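You operate a simulated robot arm through the tools that you are given. There is no shell and no other tool.

You run a simulated robot arm. Do the job below in one go: nothing can be reset, and whatever is moved stays where it is left.

## Task
Close and lock the keyboard drawer, then wipe the lint off the cabinet window.
Fine: use the yellow cloth and put it back; leave the window door locked. What is to be rubbed or washed off counts as gone when no trace of it is left.

Only the result counts: the job must be done as asked and must still hold three seconds after the hand-in. Knocking over, shifting, dropping, spilling or breaking anything else fails it. Flat cloth is picked up by pressing the open fingertips on it (5 to 10 N) and closing them slowly along it; thin cloth reads only 2 to 8 mm in the jaws.

## Robot
A 6-joint arm with a two-finger gripper, fixed in place. Base frame: the origin is on the floor under the middle of its stand, x ahead of it, y to its left, z up. Units: mm, degrees, N and s.
It reaches about 1417 mm from its shoulder. Its first joint turns from -166.0 to 166.0 degrees. Payload 3.43 kg.
Tool frame: the origin (TCP) lies between the finger pads and is the grasp point; the fingertips stand 20 mm ahead of it; z points along the fingers, y is the line along which they close. The gripper opens to 190 mm; its body begins 248 mm behind the TCP.
Orientation is that of the tool frame in the base frame, as a unit quaternion [w, x, y, z]. With the fingers straight down and closing along the base's y, the tool's x points along the base's -x, its y along +y and its z along -z.

## Interface
- The arm moves only by the tool play_rows. Its arguments are lists of equal length, an entry for each row: "xyz": the shift along the tool's x, y, z in mm, a list of three; "dr": the turn, a rotation vector about the tool's x, y, z in rad, a list of three; "fingers": the gripper command, from -1 (shut) to 1 (fully open), values between in proportion. In form: {"xyz": [[dx, dy, dz], ...], "dr": [[rx, ry, rz], ...], "fingers": [fingers, ...]}. A call has 1 to 20 rows; each row is the pose to reach, as a shift and turn from the pose commanded when the call began, along the tool's axes at that moment. Rows are played at 5 a second. More than 50 mm and 8.6 degrees between two rows, or a gripper value outside its range, and nothing of the call is played. A pose out of reach is approached as far as the arm can. The call stops where the force on the tool passes 40 N (or 10 N more than at its start, if that is more) or the arm is blocked; 0.2 s more then pass. The fingers move at their own pace (about 153 mm/s each) and stop on an object; they squeeze with about 22 N. The grip force told is the motor's: it shows also when the fingers shut on nothing. Time passes only in rows, and 0.2 s behind the last, so rows that repeat a pose let the fingers close. The reply holds the time, the measured pose of the TCP, the force on the tool along the base axes, the opening and the grip force, in the units named above and with some noise, with the torque about the TCP (base axes, N m) and any sound that the robot's microphone picked up.
- Cameras (640 x 400 px; columns grow to the right, rows downward): "scene" is fixed at [51.5, 652.7, 1394.6]; the picture's right is [-0.75, -0.66, 0.00], its down [-0.19, 0.22, -0.96] and it looks along [0.63, -0.72, -0.29] (base axes); focal length 348 px, centre (320, 200). "wrist" rides on the gripper at [70, -8, -288] in the tool frame; the picture's right is [0.12, 0.99, 0.00], its down [-0.96, 0.11, -0.25] and it looks along [-0.25, 0.03, 0.97] (tool axes); focal length 261 px, centre (320, 200).
- capture(camera): a new picture of that camera. The clock stands still meanwhile.
- move_column(by): moves the trunk up (or, below 0, down) by that many mm; the arm rides with it, the base frame stays. It gives what a move gives, with no picture.
- locate(camera, pixels): for up to 12 pixels [column, row] of the newest picture of that camera ("zoom" is the newest enlarged one), the place [x, y, z] in the base frame of the surface seen there, good to about 2 mm. The clock stands still meanwhile.
- enlarge(camera, box): a new picture of the part [left, top, right, bottom] of that camera's present view, enlarged. The clock stands still meanwhile.
- close_job(): hands the job in; it is judged then, once.

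Leave the gripper open and the arm clear of the work at the hand-in unless told otherwise.

The tools are called after "Call:" as name(argument=value, ...) on one line, values as JSON. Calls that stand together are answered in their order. play_rows: Moves the arm, as the interface text tells. Its arguments: {"type":"object","properties":{"xyz":{"type":"array"},"dr":{"type":"array"},"fingers":{"type":"array"}},"required":["xyz","dr","fingers"]} The other tools are called the same way: move_column (by) moves the trunk up or down; capture (camera) takes a picture; locate (camera, pixels) gives the place of the surface under pixels of a picture; enlarge (camera, box) takes an enlarged picture of a part of a camera's view; close_job () hands the job in.

At the start:

```text
clock: 0.0
tcp_pos: [562.4, -508.3, 1390.8]
orientation: [0.0, -0.001, 1.0, -0.001]
ft_force: [0.9, -0.6, -0.1]
moment: [0.01, 0.01, -0.04]
opening: 189.8
grasp_force: 0.2
trunk travel left (down, up): [-325.0, 115.0]
```

scene: 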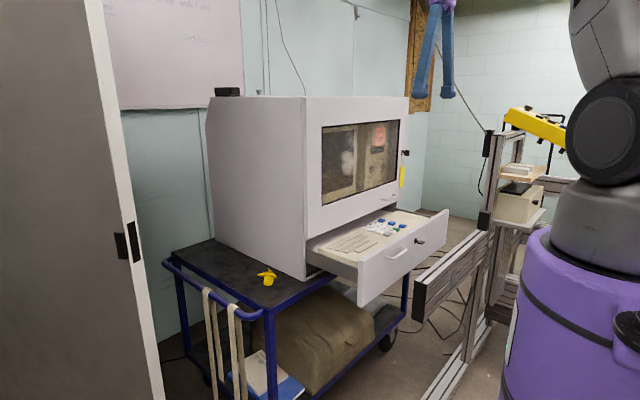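
wrist: 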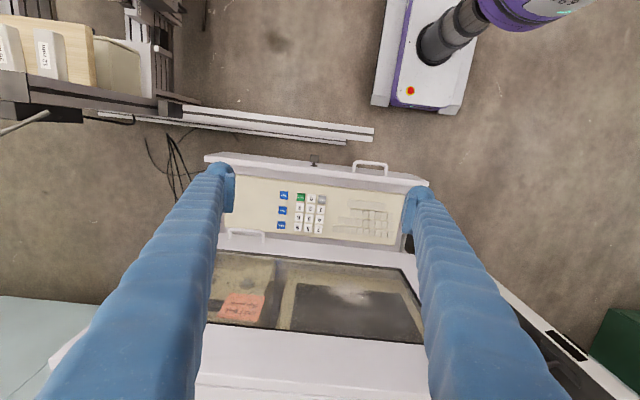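

I see a cabinet with an open keyboard drawer, a window with a pale smudge (scene about 348,160), a yellow thing at the window's right (402,175) and a yellow thing on the cart (266,276). I'll zoom in on these areas first.

Call:
enlarge(camera="scene", box=[300, 90, 460, 190])

Call:
enlarge(camera="scene", box=[300, 190, 460, 310])

Call:
enlarge(camera="scene", box=[160, 230, 320, 330])

Call:
enlarge(camera="wrist", box=[200, 130, 440, 360])

```text
4.00 times, centred on (380, 140) of scene
```

zoom: 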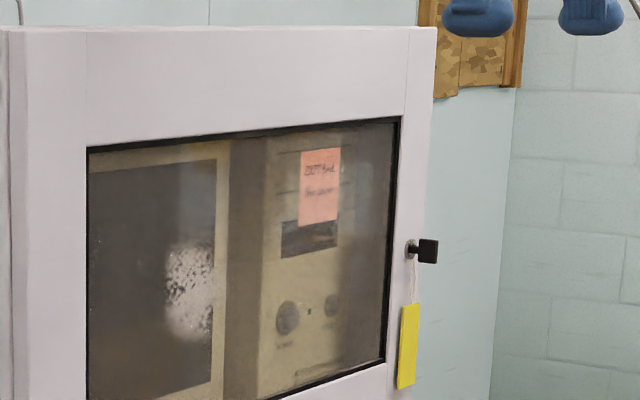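

```text
3.33 times, centred on (380, 250) of scene
```

zoom: 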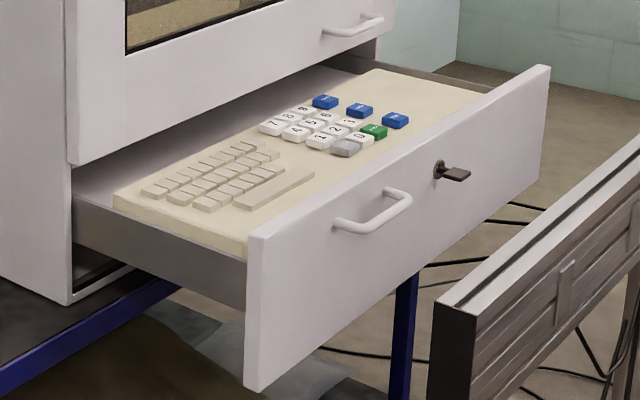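

```text
4.00 times, centred on (240, 280) of scene
```

zoom: 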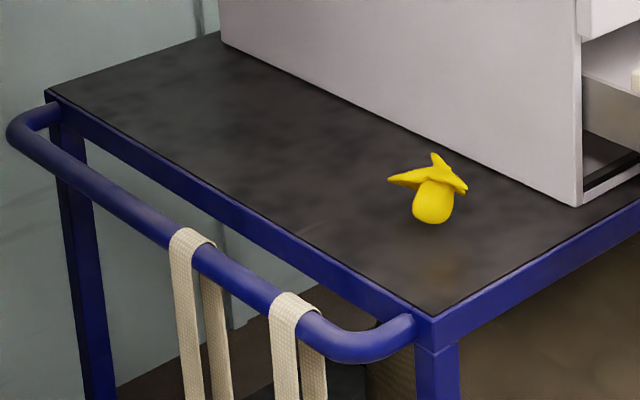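

```text
1.74 times, centred on (320, 245) of wrist
```

zoom: 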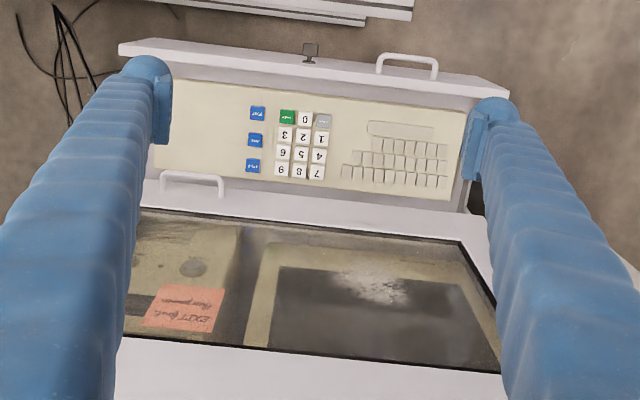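

The bundled yellow cloth is on the cart top at about (266,277); keys stand in the drawer lock and the window lock. I'll get places for main points.

Call:
locate(camera="scene", pixels=[[266, 277], [268, 284], [264, 270], [322, 127], [322, 205], [398, 122], [396, 183], [349, 160], [307, 100], [408, 98], [307, 230], [404, 152]])

Call:
enlarge(camera="scene", box=[350, 200, 460, 310])

```text
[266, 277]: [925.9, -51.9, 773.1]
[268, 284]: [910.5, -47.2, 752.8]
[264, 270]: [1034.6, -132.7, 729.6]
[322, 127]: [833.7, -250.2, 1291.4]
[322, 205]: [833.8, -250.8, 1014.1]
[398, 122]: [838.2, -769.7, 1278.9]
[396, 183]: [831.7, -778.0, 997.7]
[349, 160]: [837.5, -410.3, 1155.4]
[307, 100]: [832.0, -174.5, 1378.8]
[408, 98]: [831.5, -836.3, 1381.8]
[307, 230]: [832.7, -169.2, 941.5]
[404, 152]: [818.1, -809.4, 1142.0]
```

```text
3.64 times, centred on (405, 255) of scene
```

zoom: 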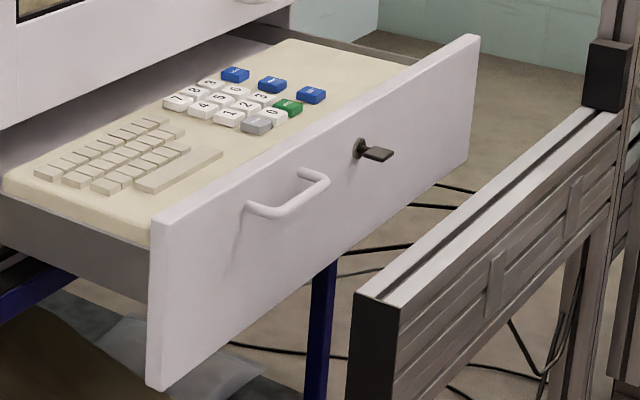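

The window plane is vertical at x≈835 and the cart top at z≈730. Now I locate the drawer face, handle and key on the last zoom.

Call:
locate(camera="zoom", pixels=[[157, 230], [155, 380], [470, 42], [465, 160], [376, 154], [360, 147], [388, 154], [250, 208], [322, 176], [285, 208], [300, 260], [420, 130]])

Call:
locate(camera="scene", pixels=[[310, 245], [340, 262], [357, 275], [400, 212], [448, 212], [383, 199], [397, 194], [424, 280], [425, 300], [488, 232], [467, 255], [440, 262]])

```text
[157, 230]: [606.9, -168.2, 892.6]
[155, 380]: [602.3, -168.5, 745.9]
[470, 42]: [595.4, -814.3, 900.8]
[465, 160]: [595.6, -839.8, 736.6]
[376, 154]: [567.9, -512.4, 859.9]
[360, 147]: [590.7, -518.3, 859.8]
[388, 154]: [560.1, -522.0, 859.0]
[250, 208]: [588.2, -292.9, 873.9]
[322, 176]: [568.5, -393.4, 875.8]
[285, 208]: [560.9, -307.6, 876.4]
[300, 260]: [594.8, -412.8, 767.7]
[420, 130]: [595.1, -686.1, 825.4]
```

```text
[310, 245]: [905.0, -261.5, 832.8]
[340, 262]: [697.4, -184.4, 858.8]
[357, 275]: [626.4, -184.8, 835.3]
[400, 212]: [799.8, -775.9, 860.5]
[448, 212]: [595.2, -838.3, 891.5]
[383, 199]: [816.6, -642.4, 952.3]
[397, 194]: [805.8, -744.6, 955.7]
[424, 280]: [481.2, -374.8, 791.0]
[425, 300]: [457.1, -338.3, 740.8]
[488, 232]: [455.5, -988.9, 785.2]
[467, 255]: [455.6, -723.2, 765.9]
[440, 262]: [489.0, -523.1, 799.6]
```

The drawer face is at x≈595 (y −168…−838, z 736…900), the key in it at (560–590, −515, 860), and a profile bar stands in front at x 455–490 with top z≈800. I look closer at the key, the handle and the lint from both cameras.

Call:
enlarge(camera="wrist", box=[280, 140, 400, 200])

Call:
enlarge(camera="scene", box=[400, 225, 440, 250])

Call:
enlarge(camera="scene", box=[385, 140, 425, 190])

Call:
enlarge(camera="scene", box=[320, 130, 380, 200])

Call:
enlarge(camera="scene", box=[245, 255, 290, 295])

```text
5.33 times, centred on (340, 170) of wrist
```

zoom: 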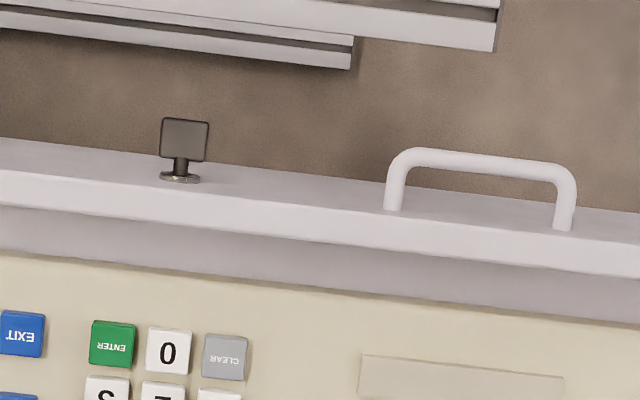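

```text
16.00 times, centred on (420, 238) of scene
```

zoom: 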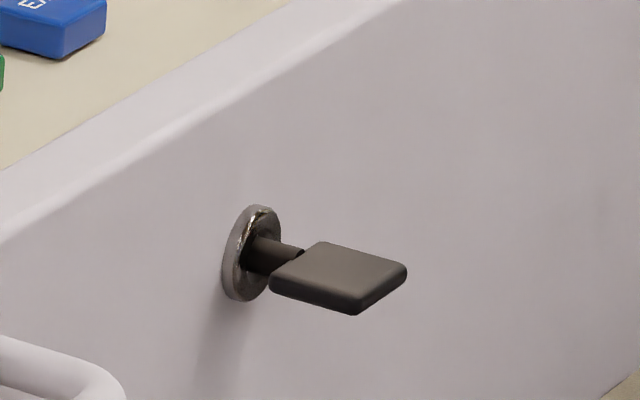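

```text
8.00 times, centred on (405, 165) of scene
```

zoom: 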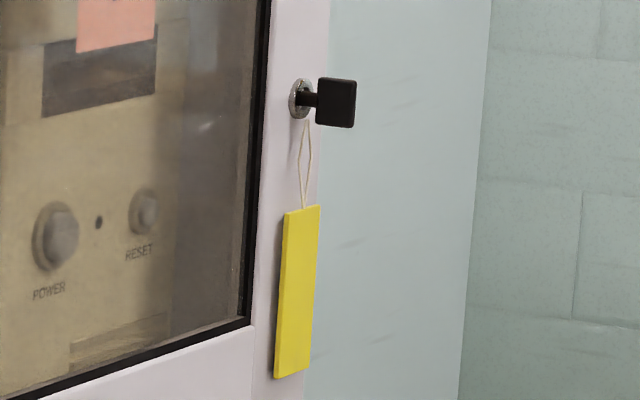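

```text
5.71 times, centred on (350, 165) of scene
```

zoom: 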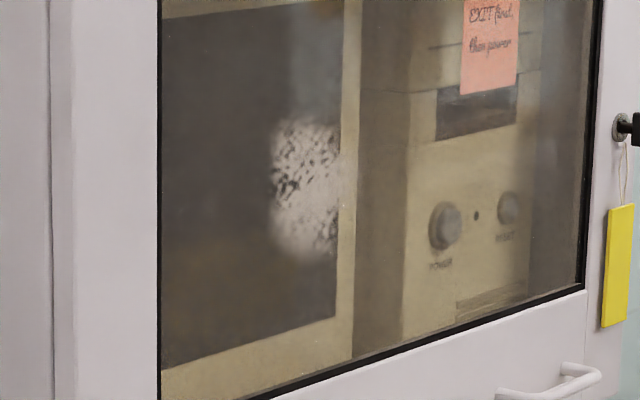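

```text
10.00 times, centred on (268, 275) of scene
```

zoom: 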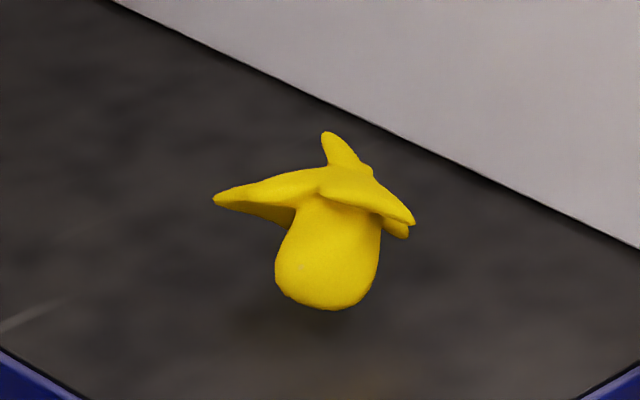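

The last zoom shows the cloth as a bundle: round bulb below, flared corners above. I locate points on it and the table around it.

Call:
locate(camera="zoom", pixels=[[325, 300], [285, 270], [375, 270], [325, 250], [330, 205], [220, 198], [335, 140], [410, 220], [345, 180], [300, 225], [325, 312], [375, 225]])

Call:
enlarge(camera="scene", box=[320, 130, 380, 200])

```text
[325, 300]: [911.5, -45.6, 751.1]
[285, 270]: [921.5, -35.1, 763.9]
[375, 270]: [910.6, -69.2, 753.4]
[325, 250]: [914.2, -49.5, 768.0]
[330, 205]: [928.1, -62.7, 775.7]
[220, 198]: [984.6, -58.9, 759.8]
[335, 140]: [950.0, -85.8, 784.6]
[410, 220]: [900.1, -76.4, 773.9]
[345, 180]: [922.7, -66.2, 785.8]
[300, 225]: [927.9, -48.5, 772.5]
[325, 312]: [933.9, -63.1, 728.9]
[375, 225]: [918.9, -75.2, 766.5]
```

```text
5.71 times, centred on (350, 165) of scene
```

zoom: 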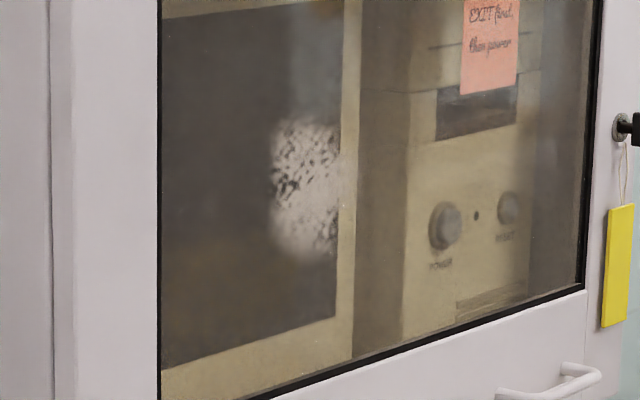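

Now I locate lint edges and bare glass in the window zoom.

Call:
locate(camera="zoom", pixels=[[305, 118], [270, 185], [345, 185], [310, 255], [305, 185], [200, 185], [480, 250], [250, 320], [290, 60], [355, 130], [340, 250], [275, 240]])

Call:
enlarge(camera="wrist", box=[290, 260, 430, 345])

```text
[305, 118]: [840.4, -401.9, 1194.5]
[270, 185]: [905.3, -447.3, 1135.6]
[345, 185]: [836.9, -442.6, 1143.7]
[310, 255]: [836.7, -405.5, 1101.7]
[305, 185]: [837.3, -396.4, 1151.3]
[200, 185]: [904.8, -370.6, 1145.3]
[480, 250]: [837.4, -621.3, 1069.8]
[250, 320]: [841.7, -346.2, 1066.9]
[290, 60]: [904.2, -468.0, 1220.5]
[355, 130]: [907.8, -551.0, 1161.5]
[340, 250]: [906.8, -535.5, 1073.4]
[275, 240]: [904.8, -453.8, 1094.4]
```

```text
4.57 times, centred on (360, 302) of wrist
```

zoom: 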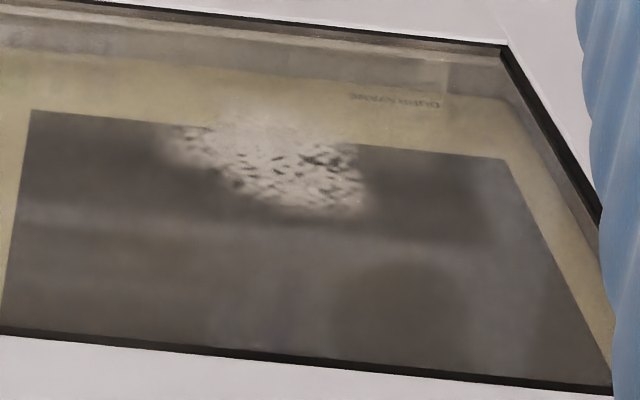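

The lint lies on the glass (x≈837) around y −370…−450, z 1100…1195. First I close the fingers, tilt the tool 35° forward and move down in front of the drawer face, between the handle and key (y≈−455).

Call:
play_rows(xyz=[[6.2, 5.3, 39], [12.4, 10.6, 78], [18.6, 15.9, 117], [24.8, 21.2, 156], [31, 26.5, 195], [37.2, 31.8, 234], [43.4, 37.1, 273], [49.6, 42.4, 312], [55.8, 47.7, 351], [62, 53, 390]], dr=[[0, -0.061, 0], [0, -0.122, 0], [0, -0.183, 0], [0, -0.244, 0], [0, -0.305, 0], [0, -0.366, 0], [0, -0.427, 0], [0, -0.488, 0], [0, -0.549, 0], [0, -0.61, 0]], fingers=[-1, -1, -1, -1, -1, -1, -1, -1, -1, -1])

Call:
capture(camera="scene")

Call:
capture(camera="wrist")

```text
clock: 2.2
tcp_pos: [499.2, -457.1, 999.2]
orientation: [0.3, 0.0, 0.954, 0.001]
ft_force: [0.5, 0.1, 0.0]
moment: [0.03, -0.03, 0.01]
opening: 0.0
grasp_force: 21.7
trunk travel left (down, up): [-325.0, 115.0]
```

```text
taken
```

scene: 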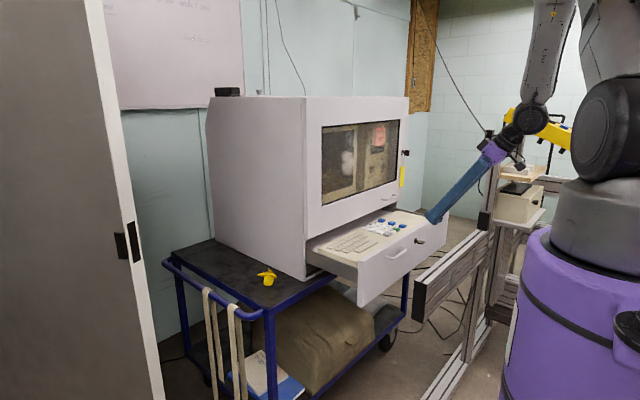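

```text
taken
```

wrist: 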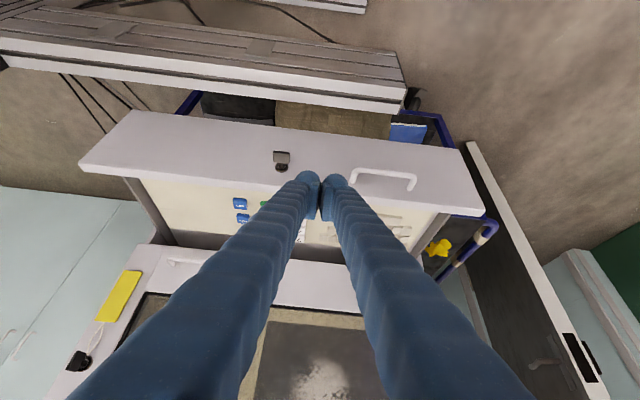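

The fingers are shut and tilted. Next I go straight down 115 mm so the tips are level with the upper drawer face, clear of the bar.

Call:
play_rows(xyz=[[22, 1.3, 31.4], [44, 2.6, 62.8], [66, 4, 94.2], [66, 4, 94.2]], dr=[[0, 0, 0], [0, 0, 0], [0, 0, 0], [0, 0, 0]], fingers=[-1, -1, -1, -1])

Call:
capture(camera="wrist")

Call:
capture(camera="scene")

```text
clock: 3.2
tcp_pos: [508.6, -469.9, 900.1]
orientation: [0.295, 0.001, 0.955, 0.013]
ft_force: [-0.4, 0.4, 0.6]
moment: [0.04, 0.0, 0.03]
opening: 0.0
grasp_force: 22.0
out of reach, approached as far as the arm can: row 2, 3, 4
trunk travel left (down, up): [-325.0, 115.0]
```

```text
taken
```

wrist: 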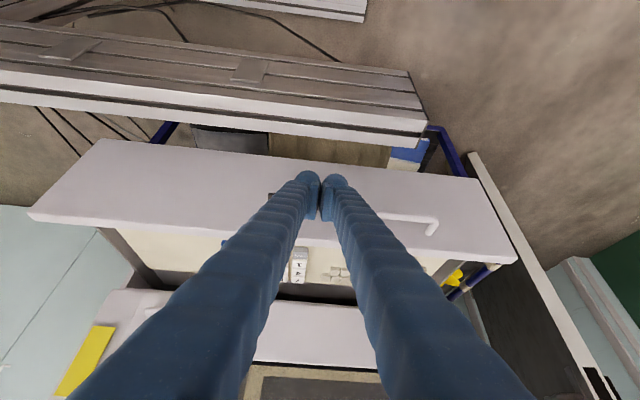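

```text
taken
```

scene: 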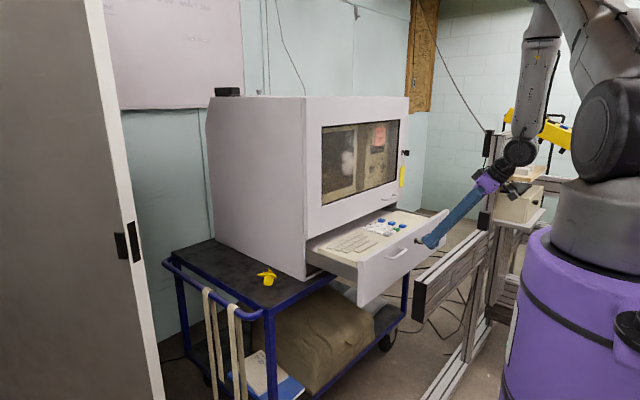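

The arm is too folded to reach that low with the trunk high. I back up 80 mm and then lower the trunk.

Call:
play_rows(xyz=[[-22, 0, -31.4], [-44, 0, -62.8], [-55, 0, -78]], dr=[[0, 0, 0], [0, 0, 0], [0, 0, 0]], fingers=[-1, -1, -1])

```text
clock: 4.0
tcp_pos: [509.1, -468.3, 995.7]
orientation: [0.301, 0.001, 0.954, -0.001]
ft_force: [0.7, 0.4, 0.1]
moment: [-0.02, 0.04, 0.0]
opening: 0.0
grasp_force: 21.9
trunk travel left (down, up): [-325.0, 115.0]
```

I'm back at z≈996. Now I lower the trunk 115 mm, which carries the tips down to z≈865 in front of the drawer face.

Call:
move_column(by=-115)

Call:
capture(camera="wrist")

Call:
capture(camera="scene")

```text
clock: 5.5
tcp_pos: [508.3, -470.2, 881.7]
orientation: [0.3, 0.0, 0.954, 0.0]
ft_force: [0.7, -0.2, 0.4]
moment: [0.0, 0.0, 0.0]
opening: 0.0
grasp_force: 22.0
trunk travel left (down, up): [-210.0, 230.0]
```

```text
taken
```

wrist: 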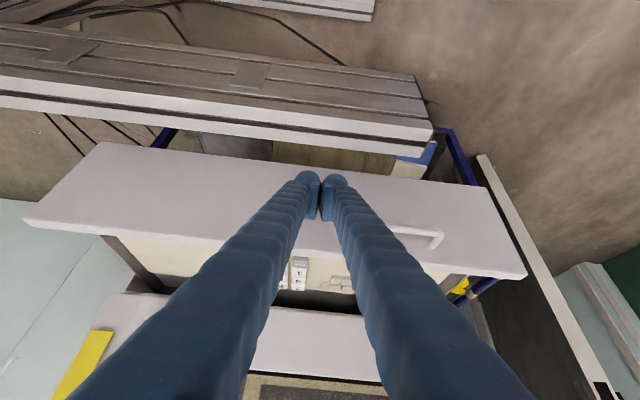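

```text
taken
```

scene: 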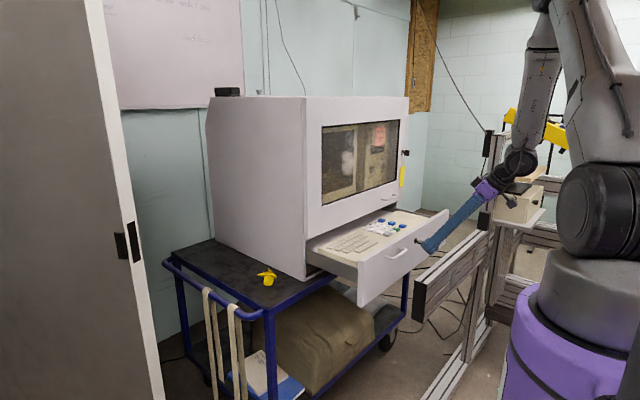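

The tips are in front of the face at z≈865. I shift to y≈−450 and push gently forward along +x, watching the force.

Call:
play_rows(xyz=[[0, 20, 0], [-16.4, 20, 11.5], [-32.8, 20, 23], [-49.1, 20, 34.4], [-65.5, 20, 45.9], [-81.9, 20, 57.4]], dr=[[0, 0, 0], [0, 0, 0], [0, 0, 0], [0, 0, 0], [0, 0, 0], [0, 0, 0]], fingers=[-1, -1, -1, -1, -1, -1])

Call:
capture(camera="scene")

```text
clock: 6.9
tcp_pos: [610.6, -450.2, 879.8]
orientation: [0.3, 0.0, 0.954, 0.0]
ft_force: [0.2, 0.3, 0.0]
moment: [-0.01, -0.02, -0.01]
opening: 0.2
grasp_force: 34.5
trunk travel left (down, up): [-210.0, 230.0]
```

```text
taken
```

scene: 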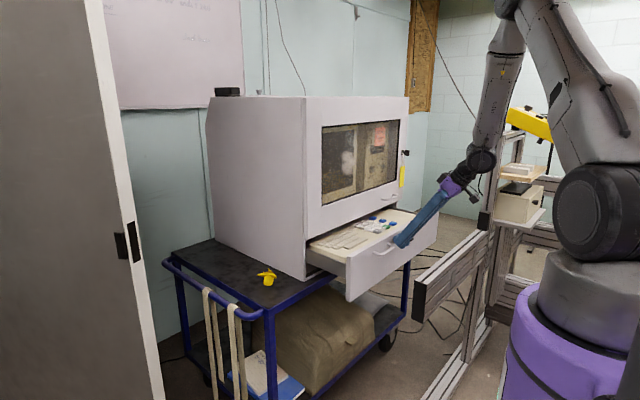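

The drawer is sliding in with little resistance. I locate its face now to know the offset between tip and face.

Call:
enlarge(camera="scene", box=[300, 190, 450, 310])

Call:
locate(camera="scene", pixels=[[346, 290], [365, 275], [380, 265], [346, 262], [430, 240]])

```text
3.33 times, centred on (375, 250) of scene
```

zoom: 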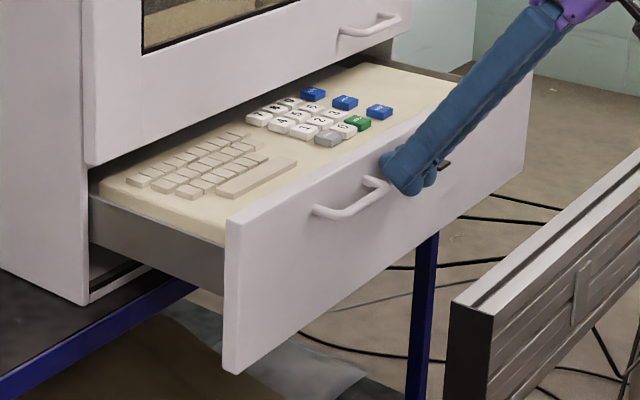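

```text
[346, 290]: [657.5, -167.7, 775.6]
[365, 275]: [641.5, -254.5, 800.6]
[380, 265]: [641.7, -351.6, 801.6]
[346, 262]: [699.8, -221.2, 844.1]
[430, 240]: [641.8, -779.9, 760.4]
```

The face is 31 mm ahead of the TCP. I push on 150 mm, then take a look before the last, slow part.

Call:
play_rows(xyz=[[-16.4, 0, 11.5], [-32.8, 0, 23], [-49.1, 0, 34.4], [-65.5, 0, 45.9], [-81.9, 0, 57.4], [-98.3, 0, 68.9], [-114.7, 0, 80.4], [-122.9, 0, 86.1]], dr=[[0, 0, 0], [0, 0, 0], [0, 0, 0], [0, 0, 0], [0, 0, 0], [0, 0, 0], [0, 0, 0], [0, 0, 0]], fingers=[-1, -1, -1, -1, -1, -1, -1, -1])

Call:
enlarge(camera="scene", box=[280, 170, 440, 300])

```text
clock: 8.7
tcp_pos: [758.7, -448.5, 881.5]
orientation: [0.299, 0.0, 0.954, 0.0]
ft_force: [0.5, 0.1, -1.1]
moment: [-0.04, -0.02, -0.02]
opening: 0.1
grasp_force: 34.5
trunk travel left (down, up): [-210.0, 230.0]
```

```text
3.08 times, centred on (360, 235) of scene
```

zoom: 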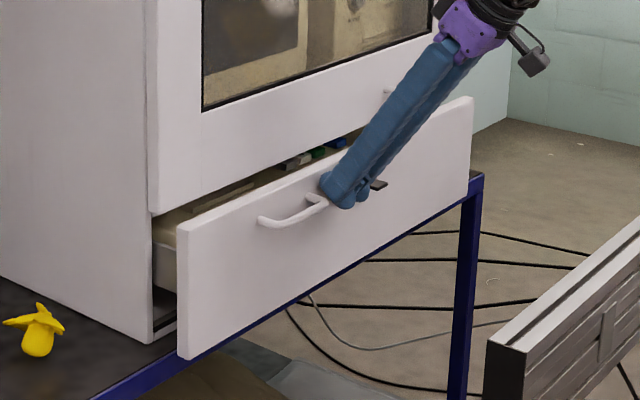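

About 45 mm is left. I push on slowly, letting the force limit stop me when it shuts.

Call:
play_rows(xyz=[[-6.6, 0, 4.6], [-13.1, 0, 9.2], [-19.7, 0, 13.8], [-26.2, 0, 18.4], [-32.8, 0, 23], [-36.9, 0, 25.8], [-41, 0, 28.7], [-45, 0, 31.6]], dr=[[0, 0, 0], [0, 0, 0], [0, 0, 0], [0, 0, 0], [0, 0, 0], [0, 0, 0], [0, 0, 0], [0, 0, 0]], fingers=[-1, -1, -1, -1, -1, -1, -1, -1])

Call:
enlarge(camera="scene", box=[280, 170, 440, 300])

```text
clock: 10.4
tcp_pos: [803.6, -449.6, 877.8]
orientation: [0.296, 0.0, 0.955, 0.0]
ft_force: [-16.2, 1.9, 4.0]
moment: [-0.19, -0.14, 0.01]
opening: 6.1
grasp_force: 34.4
trunk travel left (down, up): [-210.0, 230.0]
stopped in row 8: the force on the tool passed its limit at 46 N (the readings are from after the stop); the commanded pose is now the measured one
```

```text
3.08 times, centred on (360, 235) of scene
```

zoom: 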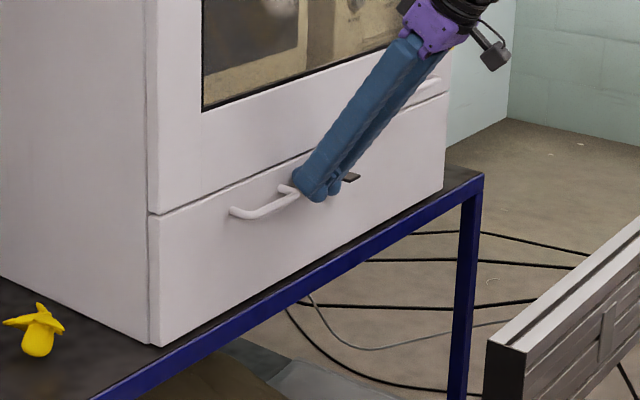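

The drawer is shut and flush. I back off 80 mm along −x and up to clear the view, then measure the key.

Call:
play_rows(xyz=[[16.4, 0, -11.5], [32.8, 0, -23], [30, 0, -60], [25, 0, -100]], dr=[[0, 0, 0], [0, 0, 0], [0, 0, 0], [0, 0, 0]], fingers=[-1, -1, -1, -1])

Call:
enlarge(camera="scene", box=[340, 200, 420, 250])

Call:
capture(camera="wrist")

```text
clock: 11.4
tcp_pos: [728.8, -448.9, 946.2]
orientation: [0.297, 0.001, 0.955, 0.0]
ft_force: [-0.6, 0.4, -0.3]
moment: [-0.03, 0.0, -0.04]
opening: 0.0
grasp_force: 34.5
trunk travel left (down, up): [-210.0, 230.0]
```

```text
8.00 times, centred on (380, 225) of scene
```

zoom: 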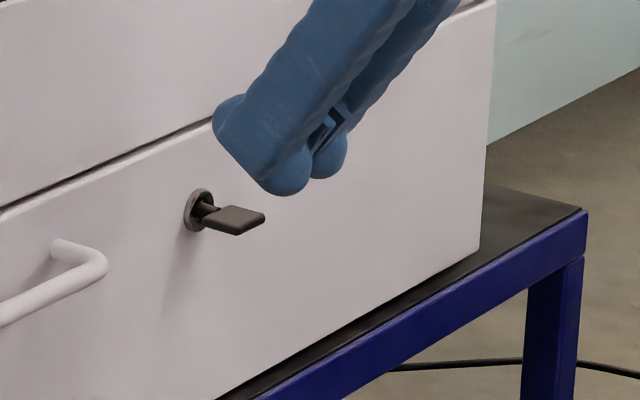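

```text
taken
```

wrist: 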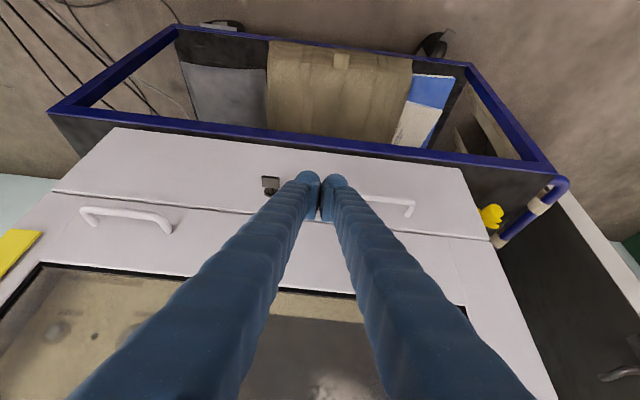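

Call:
locate(camera="zoom", pixels=[[230, 212], [245, 218], [262, 216], [222, 224], [212, 213], [197, 195], [230, 225], [240, 228], [200, 226], [300, 250], [120, 300], [150, 160]])

Call:
enlarge(camera="wrist", box=[240, 160, 300, 210])

```text
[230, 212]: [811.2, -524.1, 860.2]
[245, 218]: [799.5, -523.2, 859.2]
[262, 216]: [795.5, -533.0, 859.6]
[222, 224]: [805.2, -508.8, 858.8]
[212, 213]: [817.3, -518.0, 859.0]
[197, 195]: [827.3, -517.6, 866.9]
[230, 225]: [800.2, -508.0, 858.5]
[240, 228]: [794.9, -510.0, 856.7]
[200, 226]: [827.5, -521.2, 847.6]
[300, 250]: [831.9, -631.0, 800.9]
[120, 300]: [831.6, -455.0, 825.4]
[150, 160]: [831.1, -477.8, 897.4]
```

```text
8.00 times, centred on (270, 185) of wrist
```

zoom: 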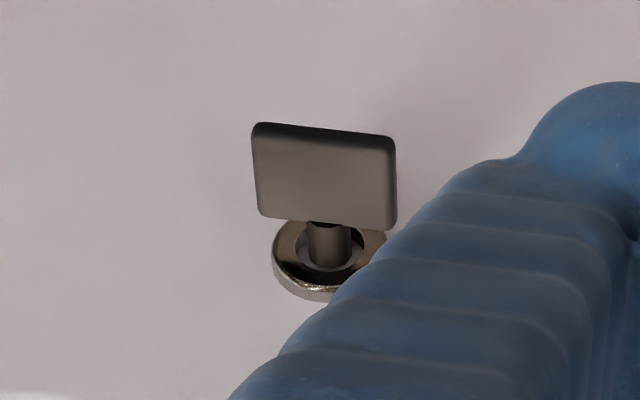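

The drawer face is flush at x≈831.5. The key bow is horizontal, spanning x 794–812, y −507…−533, z≈858. I now turn the tool so the fingers point mostly along +x (slightly right and down) and close vertically, keeping a standoff, fingers opened to about 40 mm.

Call:
play_rows(xyz=[[2.3, -1.5, -2.8], [4.6, -3.0, -5.6], [6.9, -4.5, -8.4], [9.2, -6.0, -11.2], [11.5, -7.5, -14.0], [13.8, -9.0, -16.8], [16.2, -10.6, -19.6], [18.5, -12.1, -22.3], [20.8, -13.6, -25.1], [23.1, -15.1, -27.9], [25.4, -16.6, -30.7], [27.7, -18.1, -33.5], [30.0, -19.6, -36.3], [32.3, -21.1, -39.1]], dr=[[-0.0276, -0.0622, 0.1185], [-0.0553, -0.1244, 0.2371], [-0.0829, -0.1866, 0.3556], [-0.1106, -0.2488, 0.4741], [-0.1382, -0.311, 0.5926], [-0.1659, -0.3732, 0.7112], [-0.1935, -0.4355, 0.8297], [-0.2212, -0.4977, 0.9482], [-0.2488, -0.5599, 1.0667], [-0.2765, -0.6221, 1.1853], [-0.3041, -0.6843, 1.3038], [-0.3318, -0.7465, 1.4223], [-0.3594, -0.8087, 1.5409], [-0.3871, -0.8709, 1.6594]], fingers=[-0.58, -0.58, -0.58, -0.58, -0.58, -0.58, -0.58, -0.58, -0.58, -0.58, -0.58, -0.58, -0.58, -0.58])

Call:
capture(camera="scene")

Call:
capture(camera="wrist")

```text
clock: 14.4
tcp_pos: [680.7, -470.5, 958.6]
orientation: [0.527, 0.628, 0.439, 0.368]
ft_force: [-1.1, 0.1, 0.2]
moment: [0.04, -0.01, -0.02]
opening: 40.0
grasp_force: 0.0
trunk travel left (down, up): [-210.0, 230.0]
```

```text
taken
```

scene: 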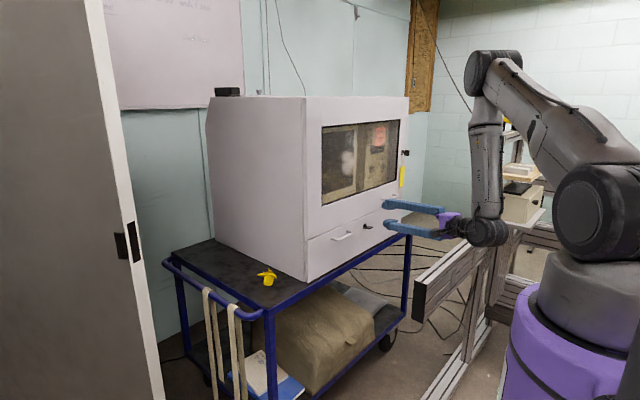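

```text
taken
```

wrist: 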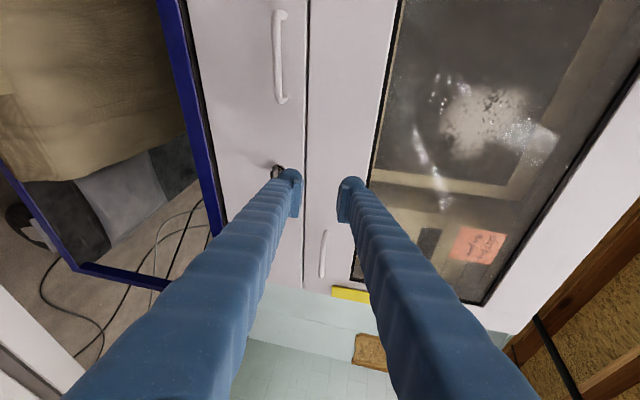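

The tool is oriented as wanted. The forearm's lower end (scene 487,232) will go down another 90 mm, so I check its place against the bar.

Call:
locate(camera="scene", pixels=[[487, 232], [487, 245], [475, 235], [505, 235], [450, 222], [463, 226], [455, 215], [487, 215], [480, 270], [450, 265]])

Call:
enlarge(camera="scene", box=[370, 170, 530, 290])

Call:
enlarge(camera="wrist", box=[370, 30, 600, 270])

```text
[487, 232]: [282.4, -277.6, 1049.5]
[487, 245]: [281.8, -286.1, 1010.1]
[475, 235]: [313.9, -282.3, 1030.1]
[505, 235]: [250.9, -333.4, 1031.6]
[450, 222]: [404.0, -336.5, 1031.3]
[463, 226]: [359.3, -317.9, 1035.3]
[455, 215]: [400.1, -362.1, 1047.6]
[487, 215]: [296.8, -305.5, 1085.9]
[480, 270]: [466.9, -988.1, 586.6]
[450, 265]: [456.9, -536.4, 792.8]
```

```text
3.33 times, centred on (450, 230) of scene
```

zoom: 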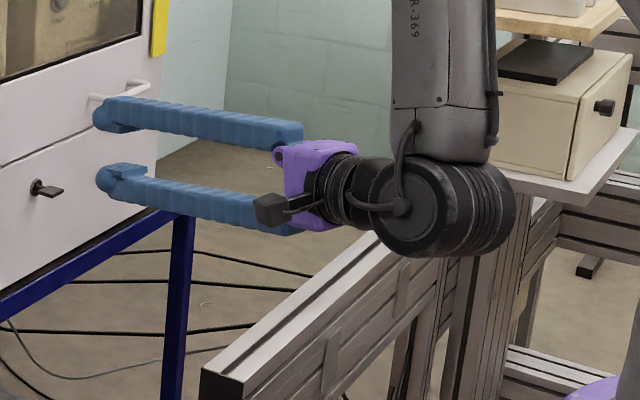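

```text
1.67 times, centred on (485, 150) of wrist
```

zoom: 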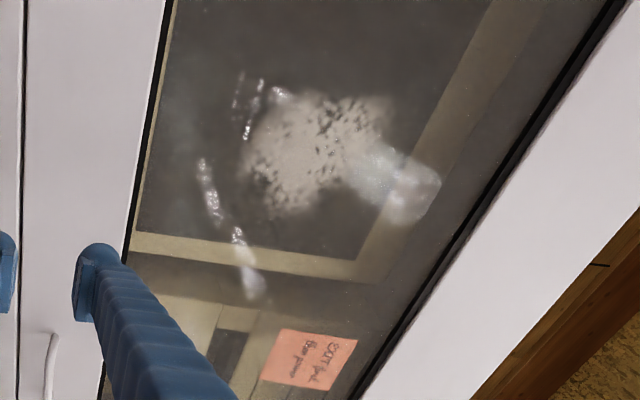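

The wrist will stay about 100 mm above the bar, so the way is clear. I go down to a standoff 100 mm short of the key on its line.

Call:
play_rows(xyz=[[-2.1, -25.7, 13.9], [-4.1, -51.4, 27.7], [-6.2, -77.1, 41.6], [-6.2, -77.1, 41.6]], dr=[[0, 0, 0], [0, 0, 0], [0, 0, 0], [0, 0, 0]], fingers=[-0.58, -0.58, -0.58, -0.58])

Call:
capture(camera="wrist")

Call:
enlarge(camera="scene", box=[340, 190, 440, 265])

```text
clock: 15.4
tcp_pos: [704.0, -485.6, 876.7]
orientation: [0.527, 0.628, 0.438, 0.368]
ft_force: [-0.3, -0.5, 0.9]
moment: [0.0, -0.02, 0.03]
opening: 39.8
grasp_force: 0.1
trunk travel left (down, up): [-210.0, 230.0]
```

```text
taken
```

wrist: 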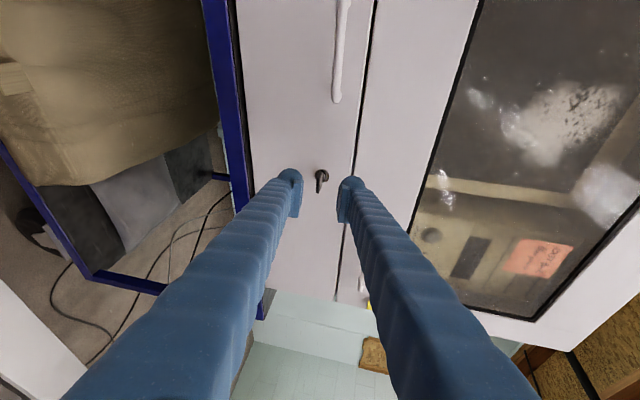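

```text
5.33 times, centred on (390, 228) of scene
```

zoom: 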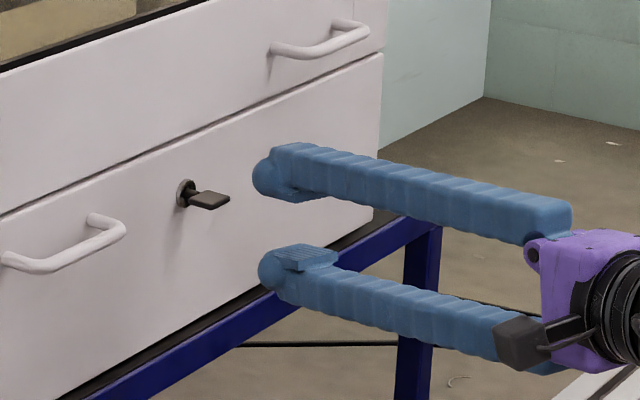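

The key (wrist 321,180) lies between the fingertips. I measure it once more from this camera.

Call:
enlarge(camera="wrist", box=[280, 150, 370, 220])

Call:
locate(camera="wrist", pixels=[[322, 174], [321, 183], [321, 190], [319, 186], [322, 170], [300, 190], [348, 190]])

```text
5.71 times, centred on (325, 185) of wrist
```

zoom: 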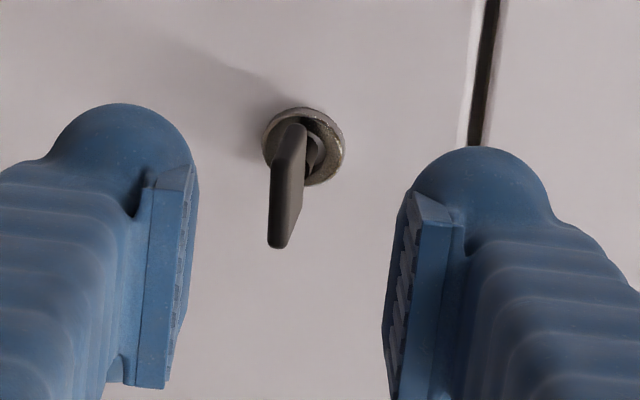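

```text
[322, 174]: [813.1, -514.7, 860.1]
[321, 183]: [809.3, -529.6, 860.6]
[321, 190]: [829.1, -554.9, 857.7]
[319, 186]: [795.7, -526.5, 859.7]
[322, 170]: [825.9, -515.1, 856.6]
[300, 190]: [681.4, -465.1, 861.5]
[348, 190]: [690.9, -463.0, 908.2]
```

The key sits at y≈−519.5, z≈858.5, straight ahead along the tool. I go forward 100 mm around it, then look before closing.

Call:
play_rows(xyz=[[0, -0.2, 25], [0, -0.4, 50], [0, -0.6, 75], [0, -0.7, 90], [0, -0.7, 100.6]], dr=[[0, 0, 0], [0, 0, 0], [0, 0, 0], [0, 0, 0], [0, 0, 0]], fingers=[-0.58, -0.58, -0.58, -0.58, -0.58])

Call:
enlarge(camera="wrist", box=[280, 150, 370, 220])

Call:
enlarge(camera="scene", box=[340, 190, 440, 265])

```text
clock: 16.6
tcp_pos: [799.2, -520.5, 857.0]
orientation: [0.527, 0.628, 0.439, 0.369]
ft_force: [0.0, 0.4, 0.8]
moment: [0.03, 0.02, -0.01]
opening: 39.9
grasp_force: 0.1
trunk travel left (down, up): [-210.0, 230.0]
```

```text
5.71 times, centred on (325, 185) of wrist
```

zoom: 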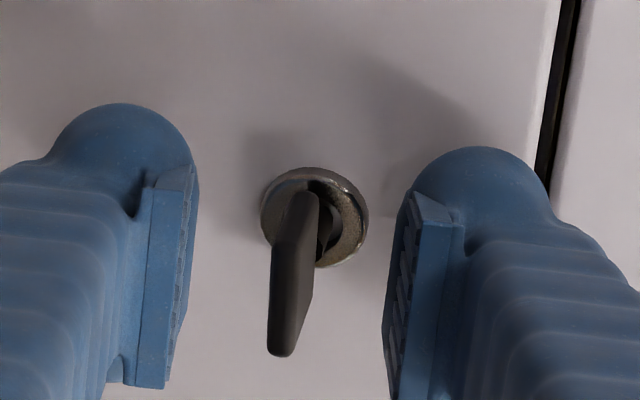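

```text
5.33 times, centred on (390, 228) of scene
```

zoom: 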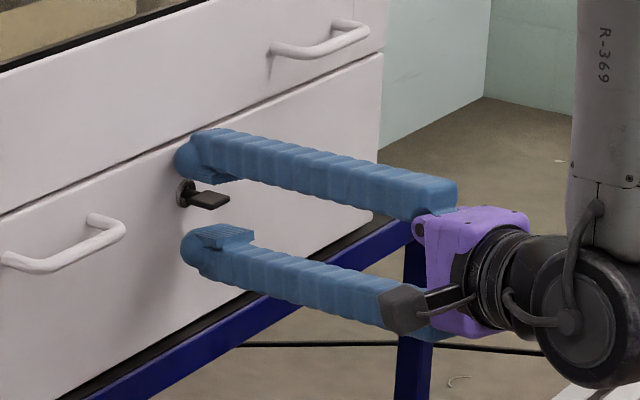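

The bow is between the pads. I adjust up 1.5 mm and close the fingers gradually on it.

Call:
play_rows(xyz=[[0, 1.3, 0], [0, 1.3, 0], [0, 1.3, 0], [0, 1.3, 0], [0, 1.3, 0], [0, 1.3, 0]], dr=[[0, 0, 0], [0, 0, 0], [0, 0, 0], [0, 0, 0], [0, 0, 0], [0, 0, 0]], fingers=[-0.7, -0.8, -0.88, -0.94, -1, -1])

Call:
enlarge(camera="wrist", box=[280, 150, 370, 220])

Call:
enlarge(camera="scene", box=[340, 190, 440, 265])

```text
clock: 18.0
tcp_pos: [798.2, -519.5, 859.6]
orientation: [0.526, 0.629, 0.439, 0.368]
ft_force: [-2.0, 0.1, -7.3]
moment: [-0.16, -0.41, -0.01]
opening: 6.0
grasp_force: 39.7
trunk travel left (down, up): [-210.0, 230.0]
```

```text
5.71 times, centred on (325, 185) of wrist
```

zoom: 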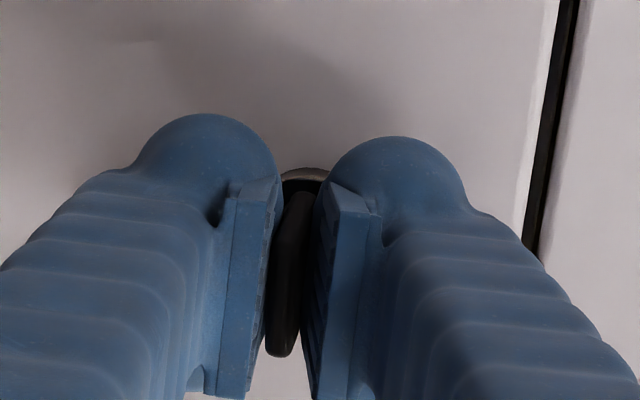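

```text
5.33 times, centred on (390, 228) of scene
```

zoom: 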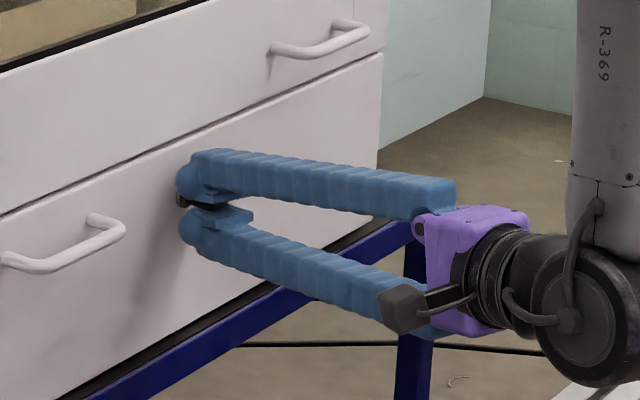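

Gripped: 6 mm opening. I now try turning the key clockwise about its own axis (base x), first about 20°, watching the moment.

Call:
play_rows(xyz=[[0, -0.8, 0], [0, -0.8, 0], [0, -0.8, 0], [0, -0.8, 0]], dr=[[0.0342, 0.0163, 0.0925], [0.0684, 0.0326, 0.185], [0.1026, 0.0489, 0.2775], [0.1197, 0.0571, 0.3238]], fingers=[-1, -1, -1, -1])

Call:
enlarge(camera="wrist", box=[280, 150, 370, 220])

```text
clock: 19.0
tcp_pos: [796.9, -519.1, 860.6]
orientation: [0.409, 0.709, 0.369, 0.44]
ft_force: [-3.6, 10.3, 4.9]
moment: [-1.44, -0.29, 0.44]
opening: 13.0
grasp_force: 45.2
trunk travel left (down, up): [-210.0, 230.0]
```

```text
5.71 times, centred on (325, 185) of wrist
```

zoom: 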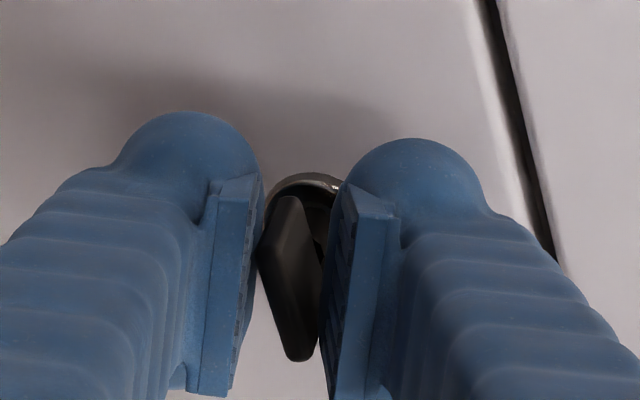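

The opening grew to 13 mm with a moment of −1.4 N m: the key does not turn that way. I turn back to neutral and see how it stands.

Call:
play_rows(xyz=[[0, 0, 0], [0, 0, 0], [0, -0.5, 0], [0, -0.5, 0]], dr=[[-0.0342, -0.0163, -0.0925], [-0.0684, -0.0326, -0.185], [-0.1026, -0.0489, -0.2775], [-0.1197, -0.0571, -0.3238]], fingers=[-1, -1, -1, -1])

Call:
enlarge(camera="wrist", box=[280, 150, 370, 220])

```text
clock: 20.0
tcp_pos: [797.4, -518.8, 859.1]
orientation: [0.527, 0.628, 0.439, 0.368]
ft_force: [3.7, 7.1, 2.2]
moment: [-0.1, -0.39, -0.21]
opening: 6.0
grasp_force: 39.6
trunk travel left (down, up): [-210.0, 230.0]
```

```text
5.71 times, centred on (325, 185) of wrist
```

zoom: 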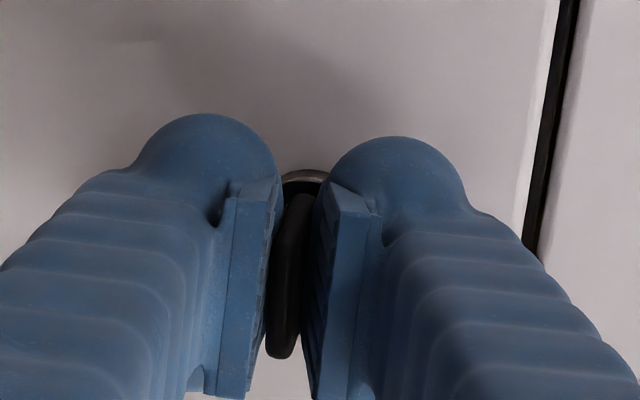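

Back at neutral with 6 mm opening. Now I try about 17° anticlockwise, rolling about the tool's own axis.

Call:
play_rows(xyz=[[0, 0, 0], [0, 0, 0], [0, 0, 0], [0, 0, 0]], dr=[[0, 0, -0.1], [0, 0, -0.2], [0, 0, -0.3], [0, 0, -0.3]], fingers=[-1, -1, -1, -1])

Call:
enlarge(camera="wrist", box=[280, 150, 370, 220])

```text
clock: 21.0
tcp_pos: [796.9, -519.6, 858.3]
orientation: [0.575, 0.556, 0.528, 0.284]
ft_force: [0.8, 2.0, -8.1]
moment: [0.09, -0.63, 0.28]
opening: 6.8
grasp_force: 40.8
trunk travel left (down, up): [-210.0, 230.0]
```

```text
5.71 times, centred on (325, 185) of wrist
```

zoom: 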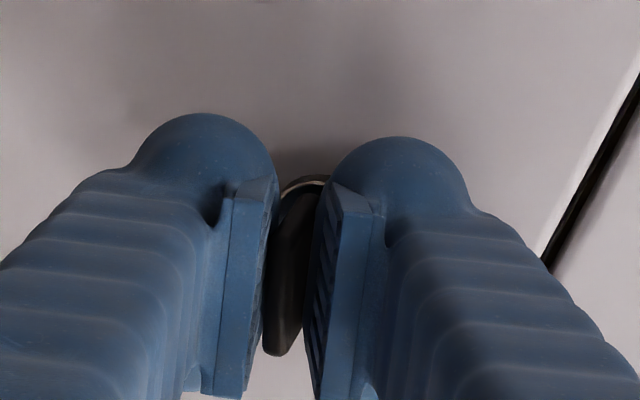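

The key follows anticlockwise (6.8 mm opening, low moment). I carry on turning, at the same time swinging the tool to point straight along +x with a 15° downward tilt; first half now.

Call:
play_rows(xyz=[[0, 0, 0], [0, 0, 0], [0, 0, 0], [0, 0, 0], [0, 0, 0], [0, 0, 0]], dr=[[-0.0205, 0.0244, -0.111], [-0.0409, 0.0488, -0.2221], [-0.0614, 0.0731, -0.3331], [-0.0819, 0.0975, -0.4441], [-0.1024, 0.1219, -0.5552], [-0.1228, 0.1463, -0.6662]], fingers=[-1, -1, -1, -1, -1, -1])

Call:
enlarge(camera="wrist", box=[280, 150, 370, 220])

Call:
capture(camera="scene")

```text
clock: 22.4
tcp_pos: [795.9, -522.5, 857.3]
orientation: [0.63, 0.296, 0.702, 0.15]
ft_force: [-9.9, -21.3, -21.1]
moment: [0.08, -0.68, -0.39]
opening: 6.4
grasp_force: 40.5
trunk travel left (down, up): [-210.0, 230.0]
```

```text
5.71 times, centred on (325, 185) of wrist
```

zoom: 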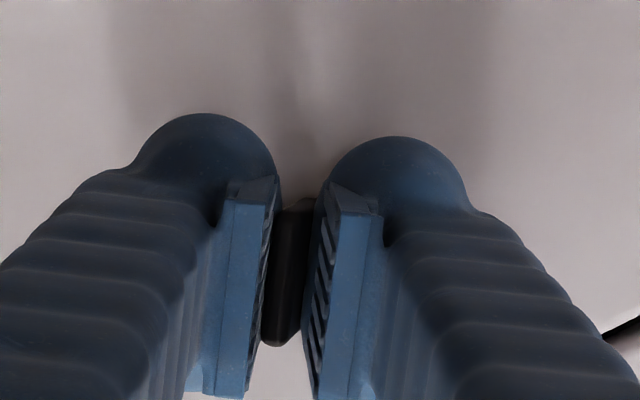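

```text
taken
```

scene: 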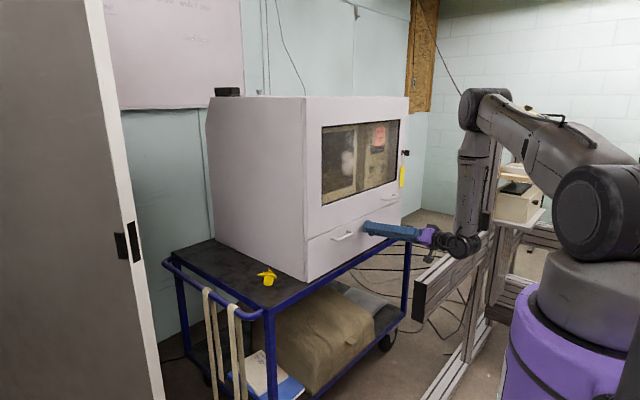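

The key has turned about halfway, but a side force of ~30 N has built up along the closing line. I shift the hand 2.5 mm along −y of the tool to relieve it.

Call:
play_rows(xyz=[[0, -1.3, -0.2], [0, -2.6, -0.4], [0, -2.6, -0.4]], dr=[[0, 0, 0], [0, 0, 0], [0, 0, 0]], fingers=[-1, -1, -1])

```text
clock: 23.2
tcp_pos: [795.6, -522.3, 856.3]
orientation: [0.631, 0.294, 0.702, 0.151]
ft_force: [-5.7, -19.1, -8.6]
moment: [0.03, -0.1, 0.19]
opening: 6.3
grasp_force: 40.0
trunk travel left (down, up): [-210.0, 230.0]
```

The force is halving. I shift 2 mm more along −y and continue turning the second half.

Call:
play_rows(xyz=[[-0.8, -1.9, 0.4], [-0.8, -1.9, 0.4], [-0.8, -1.9, 0.4], [-0.8, -1.9, 0.4], [-0.8, -1.9, 0.4]], dr=[[0, 0, 0], [-0.0205, 0.0244, -0.111], [-0.0409, 0.0488, -0.2221], [-0.0614, 0.0731, -0.3331], [-0.0614, 0.0731, -0.3331]], fingers=[-1, -1, -1, -1, -1])

Call:
enlarge(camera="wrist", box=[280, 150, 370, 220])

```text
clock: 24.4
tcp_pos: [795.2, -524.8, 855.6]
orientation: [0.63, 0.149, 0.758, 0.077]
ft_force: [-0.2, -9.4, 3.8]
moment: [-0.02, 0.0, 0.12]
opening: 5.8
grasp_force: 39.3
trunk travel left (down, up): [-210.0, 230.0]
```

```text
5.71 times, centred on (325, 185) of wrist
```

zoom: 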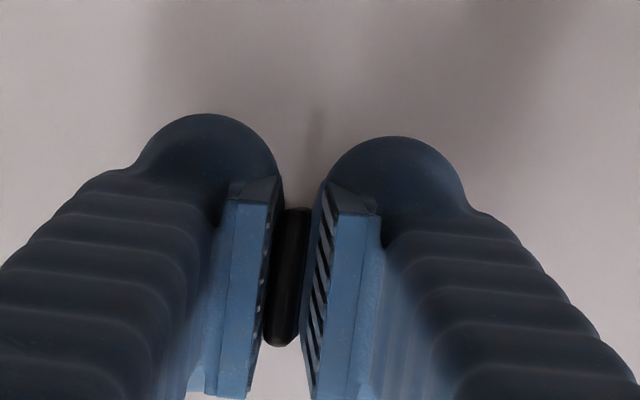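

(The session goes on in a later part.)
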